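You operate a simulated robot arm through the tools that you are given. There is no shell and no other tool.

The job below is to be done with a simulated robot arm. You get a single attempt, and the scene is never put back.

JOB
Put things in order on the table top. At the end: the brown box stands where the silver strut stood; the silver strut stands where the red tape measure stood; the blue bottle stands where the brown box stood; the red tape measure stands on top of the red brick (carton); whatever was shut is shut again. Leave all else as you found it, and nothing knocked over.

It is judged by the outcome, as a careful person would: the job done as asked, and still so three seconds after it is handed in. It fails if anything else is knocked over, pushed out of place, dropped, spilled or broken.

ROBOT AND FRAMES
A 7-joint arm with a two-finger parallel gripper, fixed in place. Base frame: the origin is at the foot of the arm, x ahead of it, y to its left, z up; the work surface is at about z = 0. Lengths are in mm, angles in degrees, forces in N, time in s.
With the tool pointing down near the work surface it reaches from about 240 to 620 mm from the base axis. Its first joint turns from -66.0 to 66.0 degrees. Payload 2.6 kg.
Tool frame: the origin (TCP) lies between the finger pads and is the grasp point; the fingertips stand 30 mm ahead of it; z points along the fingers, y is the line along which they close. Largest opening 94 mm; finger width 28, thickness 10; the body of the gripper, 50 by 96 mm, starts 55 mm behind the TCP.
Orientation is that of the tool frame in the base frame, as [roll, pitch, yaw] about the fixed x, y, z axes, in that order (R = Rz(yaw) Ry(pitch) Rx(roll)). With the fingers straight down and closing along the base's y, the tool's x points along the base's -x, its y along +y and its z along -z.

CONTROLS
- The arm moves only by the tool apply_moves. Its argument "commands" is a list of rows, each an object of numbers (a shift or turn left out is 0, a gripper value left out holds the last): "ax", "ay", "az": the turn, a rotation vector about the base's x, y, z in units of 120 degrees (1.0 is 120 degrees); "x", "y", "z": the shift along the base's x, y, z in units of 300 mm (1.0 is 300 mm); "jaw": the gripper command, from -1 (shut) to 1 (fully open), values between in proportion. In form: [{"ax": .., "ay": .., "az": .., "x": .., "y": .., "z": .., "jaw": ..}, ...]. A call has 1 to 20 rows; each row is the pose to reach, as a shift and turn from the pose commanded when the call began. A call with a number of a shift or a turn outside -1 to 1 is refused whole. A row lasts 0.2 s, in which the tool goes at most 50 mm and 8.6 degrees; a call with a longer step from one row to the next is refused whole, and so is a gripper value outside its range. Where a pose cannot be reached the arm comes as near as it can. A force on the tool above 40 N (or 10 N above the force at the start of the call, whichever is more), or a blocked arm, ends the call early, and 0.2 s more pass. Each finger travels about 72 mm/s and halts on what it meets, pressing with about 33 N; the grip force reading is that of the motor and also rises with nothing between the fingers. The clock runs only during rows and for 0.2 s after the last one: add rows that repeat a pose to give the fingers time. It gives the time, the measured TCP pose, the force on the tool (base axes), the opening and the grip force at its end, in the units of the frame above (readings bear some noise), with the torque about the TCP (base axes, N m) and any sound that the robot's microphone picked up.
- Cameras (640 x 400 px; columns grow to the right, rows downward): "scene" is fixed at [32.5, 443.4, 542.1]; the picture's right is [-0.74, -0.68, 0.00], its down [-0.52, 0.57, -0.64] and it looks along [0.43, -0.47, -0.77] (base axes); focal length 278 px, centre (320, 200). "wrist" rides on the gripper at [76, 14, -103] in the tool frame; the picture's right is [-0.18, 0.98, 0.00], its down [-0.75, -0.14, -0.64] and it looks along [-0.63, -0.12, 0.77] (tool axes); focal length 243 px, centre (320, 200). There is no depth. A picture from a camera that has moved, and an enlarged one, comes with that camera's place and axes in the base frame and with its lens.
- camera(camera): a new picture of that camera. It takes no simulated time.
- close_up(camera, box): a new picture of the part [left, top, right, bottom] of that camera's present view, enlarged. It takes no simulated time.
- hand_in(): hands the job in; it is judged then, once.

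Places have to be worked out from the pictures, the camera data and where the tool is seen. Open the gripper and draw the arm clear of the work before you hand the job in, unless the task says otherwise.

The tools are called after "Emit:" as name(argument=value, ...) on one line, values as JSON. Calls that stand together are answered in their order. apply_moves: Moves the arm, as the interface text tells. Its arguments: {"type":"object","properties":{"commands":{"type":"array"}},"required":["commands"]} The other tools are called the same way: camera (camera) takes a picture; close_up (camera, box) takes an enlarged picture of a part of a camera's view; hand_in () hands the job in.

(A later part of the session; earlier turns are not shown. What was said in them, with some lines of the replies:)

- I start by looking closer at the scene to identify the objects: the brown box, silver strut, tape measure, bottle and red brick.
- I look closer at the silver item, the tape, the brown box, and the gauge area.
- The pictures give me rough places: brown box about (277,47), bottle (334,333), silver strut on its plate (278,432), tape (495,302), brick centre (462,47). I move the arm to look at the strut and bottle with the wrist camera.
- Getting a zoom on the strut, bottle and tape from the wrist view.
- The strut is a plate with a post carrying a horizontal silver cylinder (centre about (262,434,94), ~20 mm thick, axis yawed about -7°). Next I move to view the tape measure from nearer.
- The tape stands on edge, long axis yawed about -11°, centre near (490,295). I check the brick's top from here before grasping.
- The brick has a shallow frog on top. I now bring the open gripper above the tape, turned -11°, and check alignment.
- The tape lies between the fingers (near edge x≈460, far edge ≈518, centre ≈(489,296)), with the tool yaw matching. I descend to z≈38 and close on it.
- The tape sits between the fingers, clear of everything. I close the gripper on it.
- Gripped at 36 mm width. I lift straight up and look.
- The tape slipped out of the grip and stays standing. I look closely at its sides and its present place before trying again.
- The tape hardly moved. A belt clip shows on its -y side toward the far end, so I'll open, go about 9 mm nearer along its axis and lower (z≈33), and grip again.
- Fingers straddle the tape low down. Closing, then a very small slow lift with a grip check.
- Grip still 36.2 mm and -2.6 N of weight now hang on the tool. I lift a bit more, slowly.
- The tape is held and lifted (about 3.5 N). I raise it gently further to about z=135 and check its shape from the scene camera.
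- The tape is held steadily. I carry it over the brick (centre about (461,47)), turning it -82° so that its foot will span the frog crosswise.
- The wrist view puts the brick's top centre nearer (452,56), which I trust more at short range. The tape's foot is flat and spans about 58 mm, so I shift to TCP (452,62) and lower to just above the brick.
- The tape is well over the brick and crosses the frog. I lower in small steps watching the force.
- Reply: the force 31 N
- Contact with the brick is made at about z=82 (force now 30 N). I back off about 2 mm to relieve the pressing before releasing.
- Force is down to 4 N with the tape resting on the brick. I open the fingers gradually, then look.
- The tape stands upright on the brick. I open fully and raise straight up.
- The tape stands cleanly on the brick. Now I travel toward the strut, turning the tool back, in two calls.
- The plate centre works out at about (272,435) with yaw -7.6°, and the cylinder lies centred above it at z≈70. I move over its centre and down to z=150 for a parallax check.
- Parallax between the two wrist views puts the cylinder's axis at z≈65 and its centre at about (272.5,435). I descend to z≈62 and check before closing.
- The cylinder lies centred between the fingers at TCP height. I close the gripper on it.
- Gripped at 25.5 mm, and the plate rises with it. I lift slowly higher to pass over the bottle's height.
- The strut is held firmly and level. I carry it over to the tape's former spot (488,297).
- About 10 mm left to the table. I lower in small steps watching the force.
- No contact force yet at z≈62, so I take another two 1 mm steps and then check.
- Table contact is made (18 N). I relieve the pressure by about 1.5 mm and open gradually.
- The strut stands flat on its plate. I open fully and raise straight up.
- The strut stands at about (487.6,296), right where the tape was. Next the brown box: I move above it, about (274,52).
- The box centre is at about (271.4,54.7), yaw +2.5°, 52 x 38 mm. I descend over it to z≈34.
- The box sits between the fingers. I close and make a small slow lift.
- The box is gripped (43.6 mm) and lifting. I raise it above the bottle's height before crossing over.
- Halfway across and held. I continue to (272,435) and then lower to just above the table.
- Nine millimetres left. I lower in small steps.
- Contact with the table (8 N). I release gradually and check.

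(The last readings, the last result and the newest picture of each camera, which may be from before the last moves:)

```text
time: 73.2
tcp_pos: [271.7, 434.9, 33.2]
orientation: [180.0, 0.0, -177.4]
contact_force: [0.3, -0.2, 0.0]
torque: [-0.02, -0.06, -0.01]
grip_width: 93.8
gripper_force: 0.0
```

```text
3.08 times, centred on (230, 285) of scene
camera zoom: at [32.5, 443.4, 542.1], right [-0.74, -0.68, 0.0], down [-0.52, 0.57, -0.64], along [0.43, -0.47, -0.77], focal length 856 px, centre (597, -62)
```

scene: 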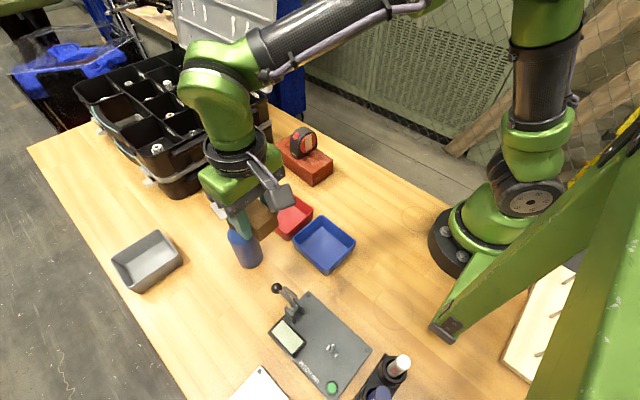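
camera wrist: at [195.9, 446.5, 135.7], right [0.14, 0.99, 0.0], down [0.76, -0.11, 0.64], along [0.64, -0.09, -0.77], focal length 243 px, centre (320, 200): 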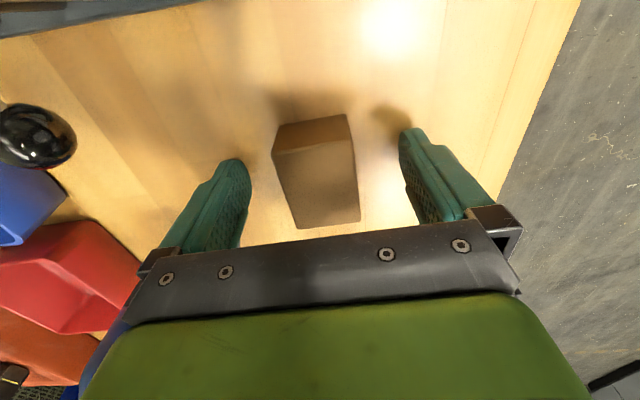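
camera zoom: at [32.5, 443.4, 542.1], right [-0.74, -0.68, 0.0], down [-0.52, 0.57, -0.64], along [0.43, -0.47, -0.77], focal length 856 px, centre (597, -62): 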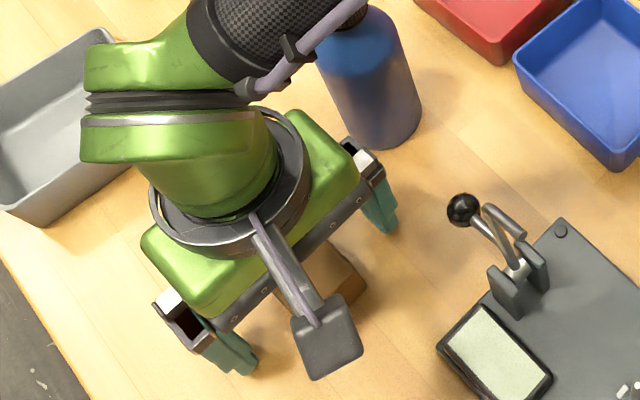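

The box stands at the strut's former place. I raise straight up and then move over the bottle, staying well above its cap.

Emit:
apply_moves(commands=[{"z": 0.04, "jaw": 1}, {"z": 0.14}, {"z": 0.28}, {"z": 0.42}, {"z": 0.56}, {"z": 0.7}, {"z": 0.8}, {"z": 0.8}])

Emit:
apply_moves(commands=[{"x": 0.05, "y": -0.08}, {"x": 0.1, "y": -0.17}, {"x": 0.15, "y": -0.26}, {"x": 0.19, "y": -0.333}, {"x": 0.19, "y": -0.333}])

Emit:
camera(camera="wrist")

Emit:
close_up(camera="wrist", box=[260, 40, 400, 180])

Emit:
camera(camera="scene")

```text
time: 75.0
tcp_pos: [272.2, 435.3, 274.2]
orientation: [179.9, -0.1, -177.4]
contact_force: [0.7, 0.5, -0.2]
torque: [-0.01, -0.01, -0.02]
grip_width: 93.9
gripper_force: 0.1
```

```text
time: 76.2
tcp_pos: [329.3, 335.1, 274.4]
orientation: [180.0, 0.0, -177.4]
contact_force: [-0.2, -0.3, -0.8]
torque: [0.0, -0.02, 0.01]
grip_width: 93.9
gripper_force: 0.1
```

```text
taken
camera wrist: at [253.0, 346.0, 376.5], right [0.14, 0.99, 0.0], down [0.76, -0.11, 0.64], along [0.64, -0.09, -0.77], focal length 243 px, centre (320, 200)
```

wrist: 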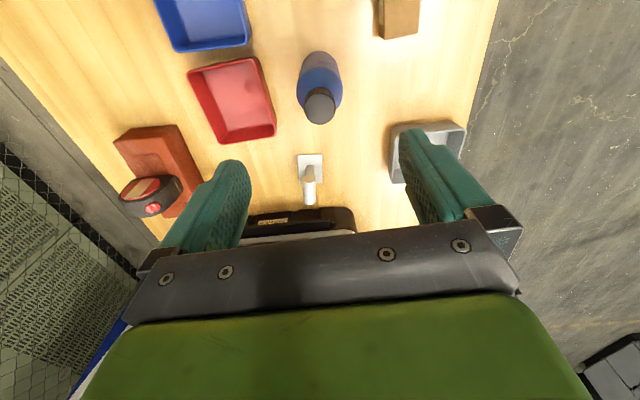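

```text
2.86 times, centred on (330, 110) of wrist
camera zoom: at [253.0, 346.0, 376.5], right [0.14, 0.99, 0.0], down [0.76, -0.11, 0.64], along [0.64, -0.09, -0.77], focal length 693 px, centre (291, 457)
```

zoom: 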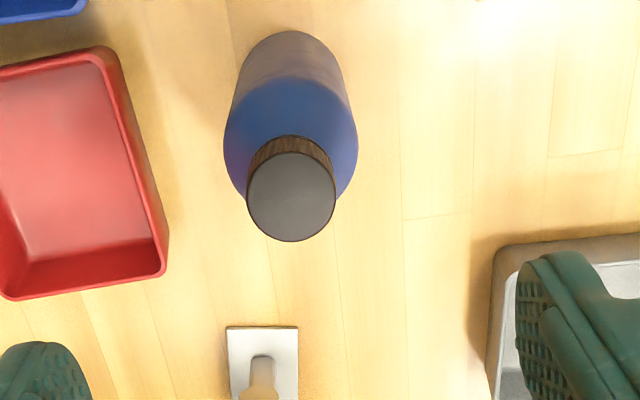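

```text
taken
```

scene: 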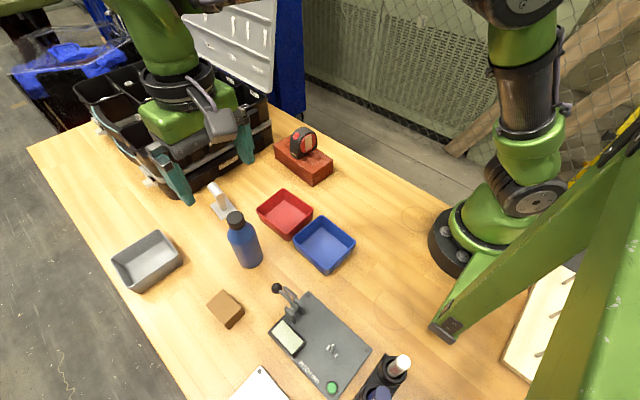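

The bottle's axis is at about (331,336), its height about 150 and thickness about 50. I descend around it to z≈130 first and check the alignment.

Emit:
apply_moves(commands=[{"x": 0.0057, "y": 0.003, "z": -0.08, "jaw": 1}, {"x": 0.0057, "y": 0.003, "z": -0.2}, {"x": 0.0057, "y": 0.003, "z": -0.32}, {"x": 0.0057, "y": 0.003, "z": -0.42}, {"x": 0.0057, "y": 0.003, "z": -0.48}, {"x": 0.0057, "y": 0.003, "z": -0.48}])

Emit:
camera(camera="wrist")

Emit:
close_up(camera="scene", box=[170, 170, 310, 290])

```text
time: 77.6
tcp_pos: [330.5, 336.8, 128.3]
orientation: [179.9, 0.1, -177.4]
contact_force: [-1.0, -0.1, -0.2]
torque: [0.03, -0.01, 0.0]
grip_width: 94.1
gripper_force: 0.1
```

```text
taken
camera wrist: at [254.3, 347.3, 231.3], right [0.14, 0.99, 0.0], down [0.76, -0.11, 0.64], along [0.64, -0.09, -0.77], focal length 243 px, centre (320, 200)
```

wrist: 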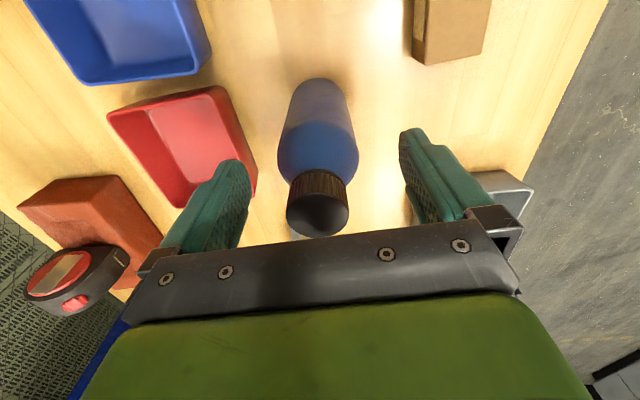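

```text
3.33 times, centred on (240, 230) of scene
camera zoom: at [32.5, 443.4, 542.1], right [-0.74, -0.68, 0.0], down [-0.52, 0.57, -0.64], along [0.43, -0.47, -0.77], focal length 927 px, centre (587, 100)
```

zoom: 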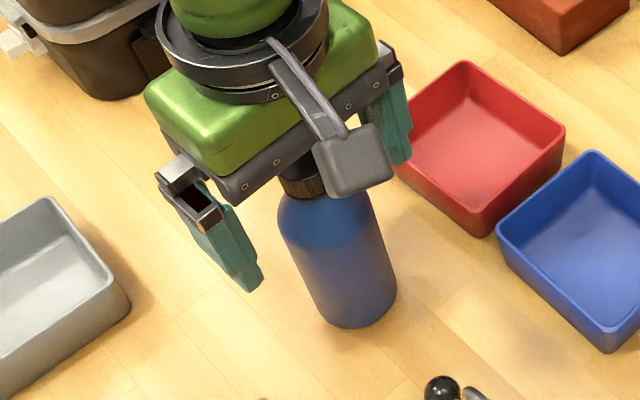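

The bottle is centred between the fingers with the body above the cap. I go down slowly another 22 mm, watching for contact with the cap.

Emit:
apply_moves(commands=[{"z": -0.02}, {"z": -0.04}, {"z": -0.055}, {"z": -0.067}, {"z": -0.075}, {"z": -0.075}])

Emit:
close_up(camera="scene", box=[190, 180, 290, 280])

Emit:
camera(camera="wrist")

```text
time: 79.0
tcp_pos: [330.4, 336.9, 107.3]
orientation: [179.9, 0.0, -177.4]
contact_force: [0.0, 0.4, 1.2]
torque: [0.02, -0.03, -0.02]
grip_width: 94.0
gripper_force: 0.1
```

```text
4.00 times, centred on (240, 230) of scene
camera zoom: at [32.5, 443.4, 542.1], right [-0.74, -0.68, 0.0], down [-0.52, 0.57, -0.64], along [0.43, -0.47, -0.77], focal length 1113 px, centre (640, 80)
```

zoom: 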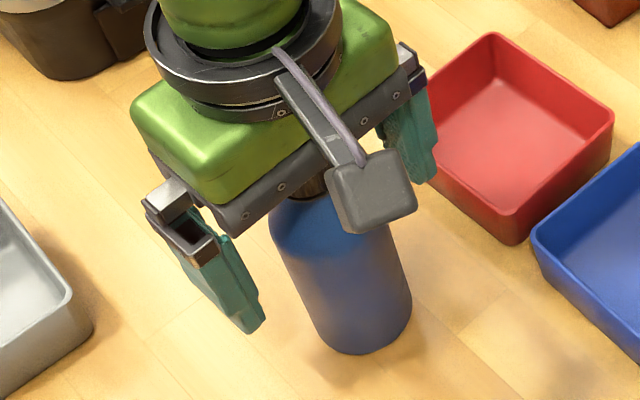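

```text
taken
camera wrist: at [254.5, 347.3, 209.1], right [0.14, 0.99, 0.0], down [0.76, -0.11, 0.64], along [0.64, -0.09, -0.77], focal length 243 px, centre (320, 200)
```

wrist: 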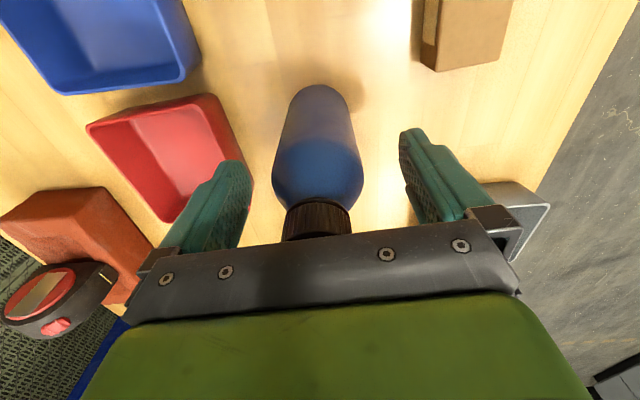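

No contact yet, so I go 3 mm lower and close gently on the bottle's straight body.

Emit:
apply_moves(commands=[{"z": -0.006}, {"z": -0.011}, {"z": -0.011}])

Emit:
apply_moves(commands=[{"jaw": 0.3}, {"jaw": 0.2}, {"jaw": 0.1}, {"jaw": 0.0}, {"jaw": -1}, {"jaw": -1}, {"jaw": -1}, {"jaw": -1}])

Emit:
apply_moves(commands=[{"z": 0.005}, {"z": 0.01}, {"z": 0.017}, {"z": 0.025}, {"z": 0.025}])

Emit:
close_up(camera="scene", box=[190, 180, 290, 280])

Emit:
camera(camera="wrist")

```text
time: 79.8
tcp_pos: [330.6, 336.0, 102.6]
orientation: [179.9, 0.0, -177.4]
contact_force: [-0.6, 0.2, -0.1]
torque: [0.0, 0.03, 0.02]
grip_width: 94.1
gripper_force: 0.0
```

```text
time: 81.6
tcp_pos: [331.6, 336.2, 104.7]
orientation: [179.8, 0.0, -177.4]
contact_force: [0.3, -0.7, 0.2]
torque: [-0.03, -0.02, 0.01]
grip_width: 50.6
gripper_force: 33.5
```

```text
time: 82.8
tcp_pos: [330.4, 337.0, 112.3]
orientation: [179.9, 0.0, -177.4]
contact_force: [0.9, -0.8, -1.9]
torque: [0.01, -0.04, -0.03]
grip_width: 50.6
gripper_force: 33.0
```

```text
4.00 times, centred on (240, 230) of scene
camera zoom: at [32.5, 443.5, 542.1], right [-0.74, -0.68, 0.0], down [-0.52, 0.57, -0.64], along [0.43, -0.47, -0.77], focal length 1113 px, centre (640, 80)
```

zoom: 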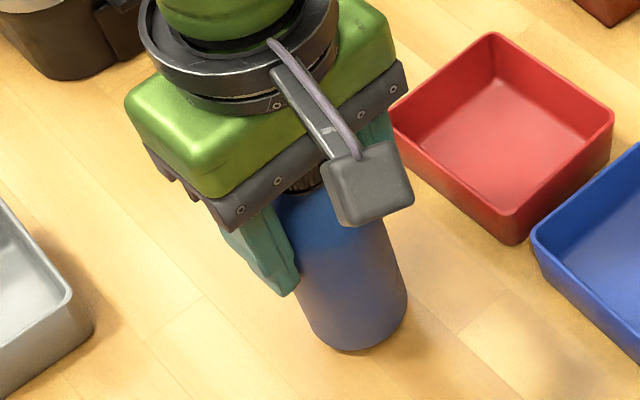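

```text
taken
camera wrist: at [254.6, 347.7, 213.7], right [0.14, 0.99, 0.0], down [0.76, -0.11, 0.64], along [0.64, -0.09, -0.77], focal length 243 px, centre (320, 200)
```

wrist: 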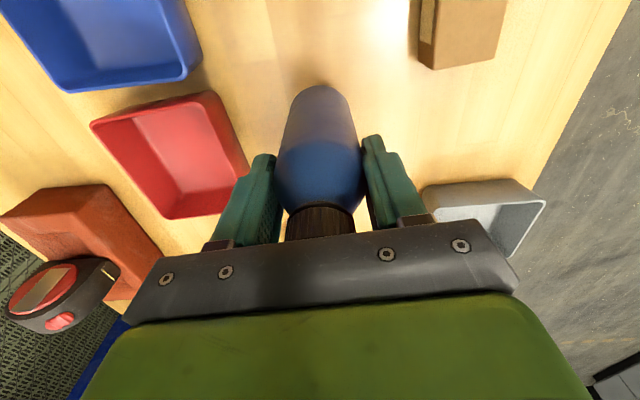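

Gripped at 50.6 mm and lifted about 7 mm with 2 N of weight. I keep lifting slowly.

Emit:
apply_moves(commands=[{"z": 0.01}, {"z": 0.03}, {"z": 0.06}, {"z": 0.1}, {"z": 0.15}, {"z": 0.2}, {"z": 0.25}, {"z": 0.29}, {"z": 0.32}, {"z": 0.335}, {"z": 0.34}, {"z": 0.34}])

Emit:
camera(camera="scene")

Emit:
camera(camera="wrist")

```text
time: 85.4
tcp_pos: [331.8, 336.3, 213.3]
orientation: [180.0, 0.1, -177.3]
contact_force: [-0.2, 1.2, -1.7]
torque: [0.01, -0.01, 0.03]
grip_width: 50.9
gripper_force: 33.3
```

```text
taken
```

scene: 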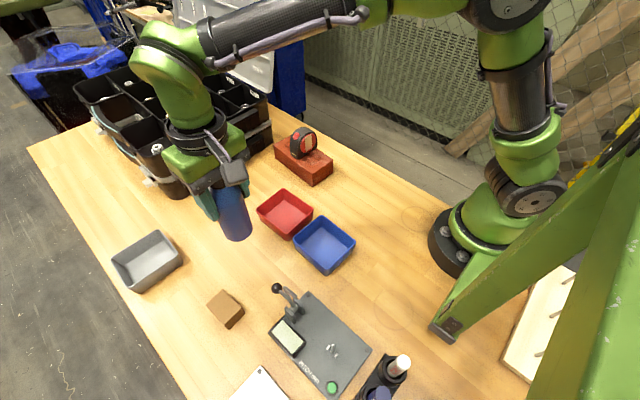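

```text
taken
camera wrist: at [254.6, 347.5, 315.7], right [0.14, 0.99, 0.0], down [0.76, -0.11, 0.64], along [0.64, -0.09, -0.77], focal length 243 px, centre (320, 200)
```

wrist: 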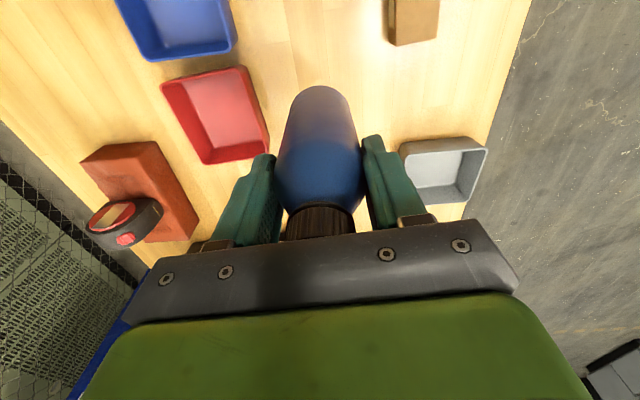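

The bottle is held upright with its base about 108 mm above the table. I carry it over the trays to the box's former place (271.4,55).

Emit:
apply_moves(commands=[{"x": -0.006, "y": -0.03}, {"x": -0.019, "y": -0.09}, {"x": -0.036, "y": -0.17}, {"x": -0.055, "y": -0.255}, {"x": -0.073, "y": -0.34}, {"x": -0.091, "y": -0.425}, {"x": -0.109, "y": -0.51}, {"x": -0.128, "y": -0.595}, {"x": -0.146, "y": -0.68}, {"x": -0.164, "y": -0.765}, {"x": -0.182, "y": -0.845}, {"x": -0.194, "y": -0.905}, {"x": -0.2, "y": -0.932}, {"x": -0.201, "y": -0.938}, {"x": -0.201, "y": -0.938}])

Emit:
apply_moves(commands=[{"z": -0.02}, {"z": -0.06}, {"z": -0.12}, {"z": -0.18}, {"z": -0.24}, {"z": -0.29}, {"z": -0.32}, {"z": -0.33}, {"z": -0.33}])

Emit:
camera(camera="scene")

Emit:
camera(camera="wrist")

```text
time: 88.6
tcp_pos: [270.5, 54.1, 212.9]
orientation: [179.9, 0.0, -177.5]
contact_force: [0.1, -0.5, -3.1]
torque: [0.02, -0.04, 0.01]
grip_width: 50.6
gripper_force: 33.2
```

```text
time: 90.6
tcp_pos: [269.6, 54.6, 113.6]
orientation: [179.9, -0.1, -177.4]
contact_force: [-0.2, 0.6, -1.7]
torque: [0.0, -0.01, 0.0]
grip_width: 50.5
gripper_force: 33.6
```

```text
taken
```

scene: 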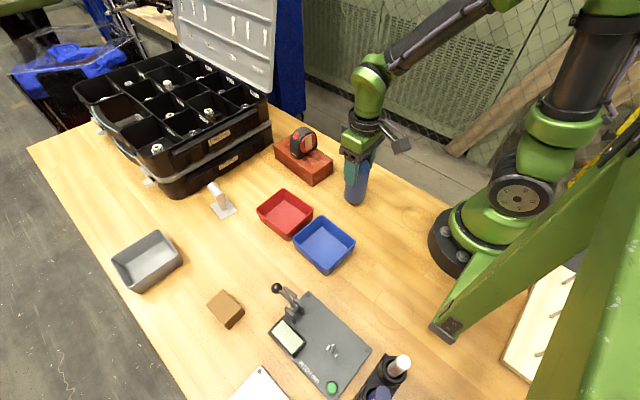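

```text
taken
camera wrist: at [194.1, 65.6, 215.8], right [0.14, 0.99, 0.0], down [0.76, -0.11, 0.64], along [0.64, -0.09, -0.77], focal length 243 px, centre (320, 200)
```

wrist: 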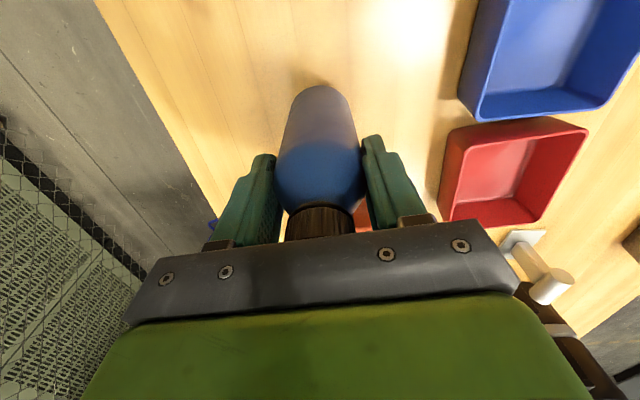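

About 10 mm above the table. I lower in fine steps.

Emit:
apply_moves(commands=[{"z": -0.008, "x": 0.003}, {"z": -0.015, "x": 0.004}, {"z": -0.02, "x": 0.004}, {"z": -0.024, "x": 0.004}, {"z": -0.024, "x": 0.004}])

Emit:
apply_moves(commands=[{"z": -0.003}, {"z": -0.003}])

Emit:
apply_moves(commands=[{"z": -0.003}, {"z": -0.003}])

```text
time: 91.8
tcp_pos: [271.5, 55.2, 106.2]
orientation: [179.9, -0.1, -177.4]
contact_force: [0.3, 0.2, -2.7]
torque: [0.01, 0.0, -0.01]
grip_width: 50.5
gripper_force: 33.1
```

```text
time: 92.4
tcp_pos: [271.6, 54.3, 106.7]
orientation: [179.9, 0.0, -177.5]
contact_force: [0.2, -0.3, -1.8]
torque: [-0.02, 0.02, 0.0]
grip_width: 50.6
gripper_force: 33.6
```

```text
time: 93.0
tcp_pos: [272.2, 54.4, 104.5]
orientation: [179.9, 0.0, -177.4]
contact_force: [-0.5, -1.3, -3.1]
torque: [0.01, 0.0, -0.02]
grip_width: 50.6
gripper_force: 33.7
```

Emit:
apply_moves(commands=[{"z": -0.003}, {"z": -0.003}])

Emit:
apply_moves(commands=[{"z": -0.003}, {"z": -0.003}])

```text
time: 93.6
tcp_pos: [271.7, 55.0, 103.7]
orientation: [180.0, 0.0, -177.4]
contact_force: [0.2, -0.3, -2.7]
torque: [0.0, -0.01, 0.02]
grip_width: 50.4
gripper_force: 33.2
```

```text
time: 94.2
tcp_pos: [272.5, 55.0, 103.4]
orientation: [179.8, 0.0, -177.4]
contact_force: [-5.2, -1.2, 15.2]
torque: [-0.38, 0.51, -0.06]
grip_width: 50.7
gripper_force: 33.3
```

Table contact at z≈103.5. I ease off half a millimetre and open gradually.

Emit:
apply_moves(commands=[{"z": 0.002}, {"z": 0.002}])

Emit:
apply_moves(commands=[{"jaw": 0.07}, {"jaw": 0.09}, {"jaw": 0.12}, {"jaw": 0.16}, {"jaw": 0.25}, {"jaw": 0.4}, {"jaw": 0.7}, {"jaw": 1}, {"jaw": 1}, {"jaw": 1}])

Emit:
camera(camera="wrist")

Emit:
close_up(camera="scene", box=[290, 100, 430, 230])

```text
time: 94.8
tcp_pos: [272.0, 55.6, 102.0]
orientation: [179.8, 0.0, -177.4]
contact_force: [-1.4, -1.2, 7.1]
torque: [-0.21, 0.11, -0.06]
grip_width: 50.4
gripper_force: 33.3
```

```text
time: 97.0
tcp_pos: [272.9, 55.2, 103.8]
orientation: [179.9, 0.0, -177.4]
contact_force: [0.0, -0.2, 0.0]
torque: [-0.01, 0.0, 0.0]
grip_width: 94.0
gripper_force: 0.0
```

```text
taken
camera wrist: at [195.6, 66.0, 205.9], right [0.14, 0.99, 0.0], down [0.76, -0.11, 0.64], along [0.64, -0.09, -0.77], focal length 243 px, centre (320, 200)
```

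wrist: 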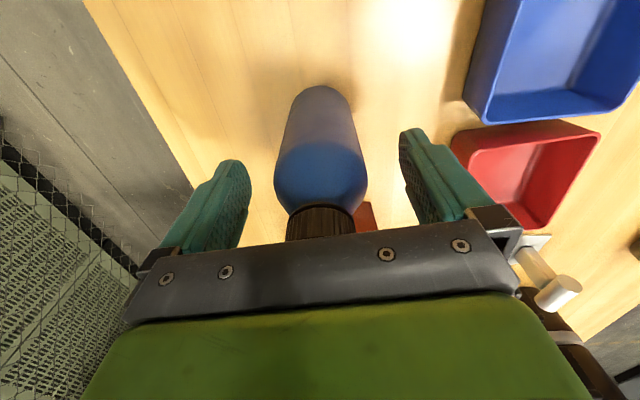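

```text
3.08 times, centred on (360, 165) of scene
camera zoom: at [32.5, 443.4, 542.1], right [-0.74, -0.68, 0.0], down [-0.52, 0.57, -0.64], along [0.43, -0.47, -0.77], focal length 856 px, centre (197, 308)
```

zoom: 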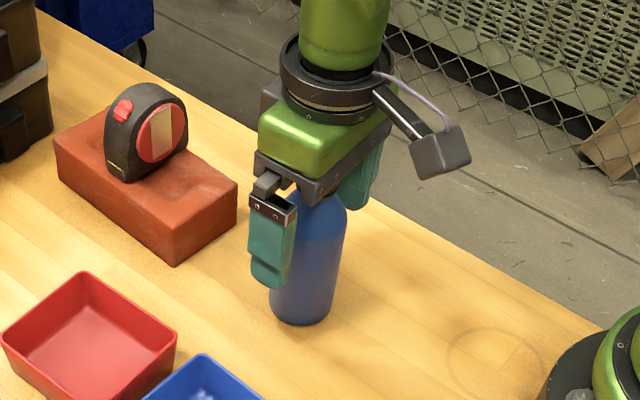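

The bottle stands free between the open fingers. I raise straight up, well clear of its cap, and review everything.

Emit:
apply_moves(commands=[{"z": 0.02, "jaw": 1}, {"z": 0.08}, {"z": 0.18}, {"z": 0.3}, {"z": 0.42}, {"z": 0.54}, {"z": 0.62}, {"z": 0.62}])

Emit:
camera(camera="scene")

Emit:
camera(camera="wrist")

Emit:
close_up(camera="scene", box=[180, 120, 400, 260])

```text
time: 98.8
tcp_pos: [270.8, 56.2, 289.7]
orientation: [179.8, 0.0, -177.3]
contact_force: [0.2, -0.1, 0.2]
torque: [-0.02, -0.03, -0.01]
grip_width: 94.0
gripper_force: 0.1
```

```text
taken
```

scene: 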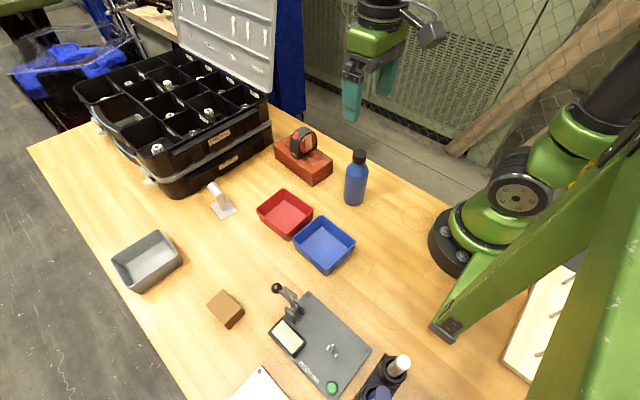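

```text
taken
camera wrist: at [195.1, 66.6, 392.5], right [0.14, 0.99, 0.0], down [0.76, -0.11, 0.64], along [0.64, -0.09, -0.77], focal length 243 px, centre (320, 200)
```

wrist: 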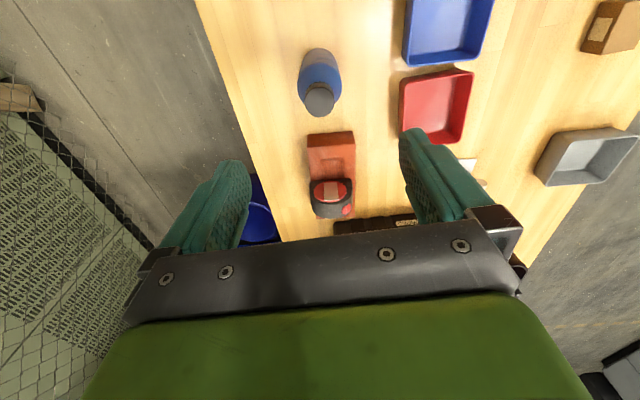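

```text
2.86 times, centred on (290, 190) of scene
camera zoom: at [32.5, 443.4, 542.1], right [-0.74, -0.68, 0.0], down [-0.52, 0.57, -0.64], along [0.43, -0.47, -0.77], focal length 795 px, centre (406, 229)
```

zoom: 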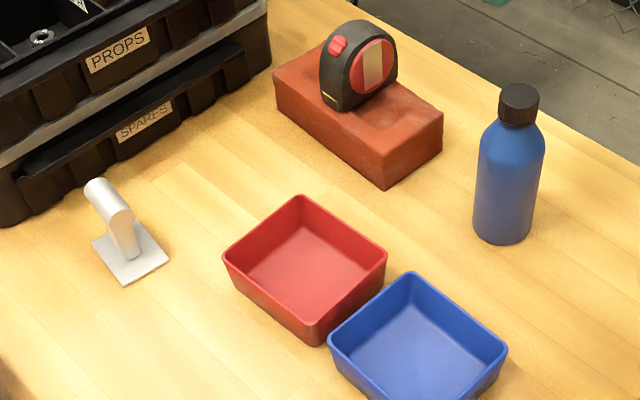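

Everything appears in place. I check the box's spot, the strut and the tape more closely before handing in.

Emit:
close_up(camera="scene", box=[190, 270, 270, 340])

Emit:
close_up(camera="scene", box=[265, 110, 385, 220])

Emit:
close_up(camera="scene", box=[180, 250, 420, 400])

Emit:
close_up(camera="scene", box=[60, 40, 300, 200])

```text
5.71 times, centred on (230, 305) of scene
camera zoom: at [32.5, 443.4, 542.1], right [-0.74, -0.68, 0.0], down [-0.52, 0.57, -0.64], along [0.43, -0.47, -0.77], focal length 1590 px, centre (834, -400)
```

zoom: 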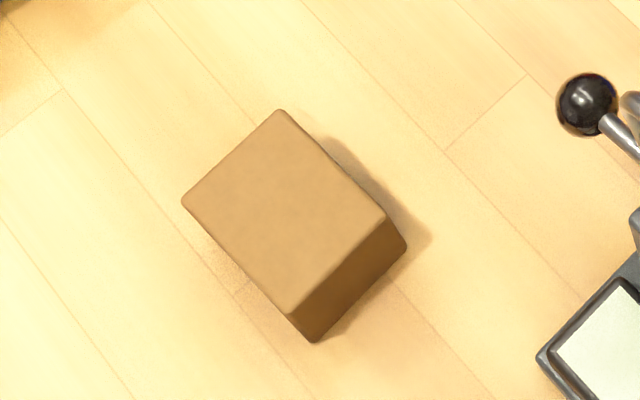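

```text
3.64 times, centred on (325, 165) of scene
camera zoom: at [32.5, 443.4, 542.1], right [-0.74, -0.68, 0.0], down [-0.52, 0.57, -0.64], along [0.43, -0.47, -0.77], focal length 1012 px, centre (302, 327)
```

zoom: 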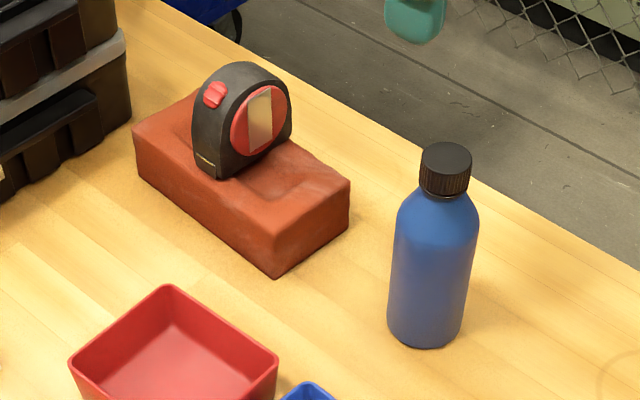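

```text
2.67 times, centred on (300, 325) of scene
camera zoom: at [32.5, 443.4, 542.1], right [-0.74, -0.68, 0.0], down [-0.52, 0.57, -0.64], along [0.43, -0.47, -0.77], focal length 742 px, centre (373, -133)
```

zoom: 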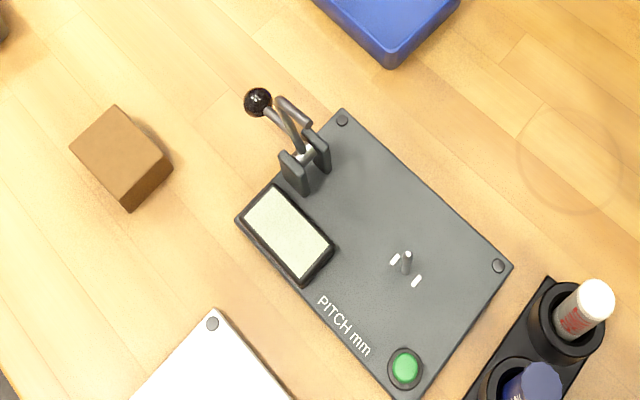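

```text
2.50 times, centred on (180, 120) of scene
camera zoom: at [32.5, 443.4, 542.1], right [-0.74, -0.68, 0.0], down [-0.52, 0.57, -0.64], along [0.43, -0.47, -0.77], focal length 696 px, centre (670, 400)
```

zoom: 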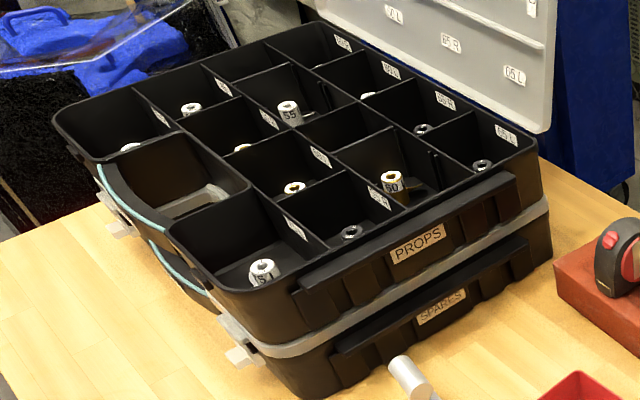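

All four items match their target spots in the scene view (bottle base at the box's old pixel place, strut plate at the tape's, box at the plate's), and nothing else has moved. I draw the arm back to its clear starting pose.

Emit:
apply_moves(commands=[{"x": 0.03, "y": 0.05, "jaw": 1}, {"x": 0.09, "y": 0.15}, {"x": 0.15, "y": 0.26}, {"x": 0.21, "y": 0.37}, {"x": 0.27, "y": 0.48}, {"x": 0.33, "y": 0.58}, {"x": 0.384, "y": 0.673}, {"x": 0.384, "y": 0.673}, {"x": 0.384, "y": 0.673}])

Emit:
camera(camera="scene")

Emit:
camera(camera="wrist")

```text
time: 100.8
tcp_pos: [387.5, 257.4, 289.1]
orientation: [179.9, -0.1, -177.5]
contact_force: [0.4, -0.2, -0.1]
torque: [0.02, -0.01, -0.03]
grip_width: 94.0
gripper_force: 0.1
```

```text
taken
```

scene: 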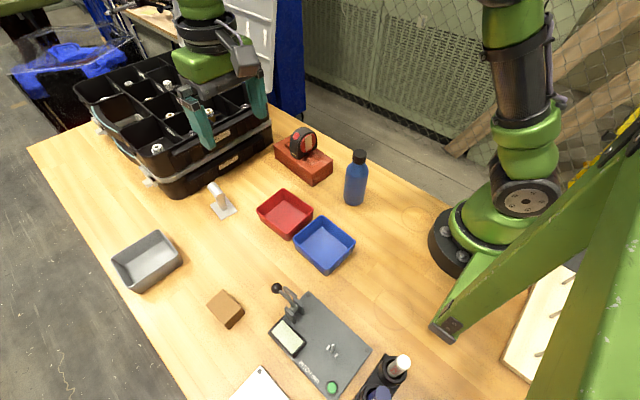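

```text
taken
camera wrist: at [311.5, 269.0, 392.0], right [0.14, 0.99, 0.0], down [0.76, -0.11, 0.64], along [0.64, -0.09, -0.77], focal length 243 px, centre (320, 200)
```

wrist: 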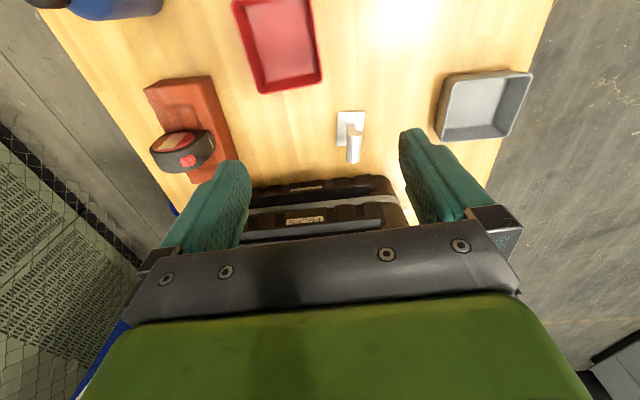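

The arm is clear with the gripper open, and all items stand upright at their places: tape on the brick, strut at the tape's spot, box at the strut's spot, bottle at the box's spot. I hand the job in.

Emit:
hand_in()

```text
The job is handed in.
```

I finished the rearrangement and handed it in. I don't have the verdict yet.

- **Red tape measure:** it stands upright on top of the red brick, set crosswise over the hollow in the brick's top. My first lift slipped out of the gripper. It stayed standing in its place, and the second, slower lift held.
- **Silver strut:** it stands where the tape measure stood.
- **Brown box:** it stands where the strut stood.
- **Blue bottle:** it stands where the brown box stood.

In the last camera pictures all four are upright. By my estimate from the pictures, the strut, box and bottle sit within a few millimetres of the old spots. I saw nothing else moved or knocked over. I opened nothing, so there was nothing to shut again. The gripper is open and the arm is back near its starting pose.
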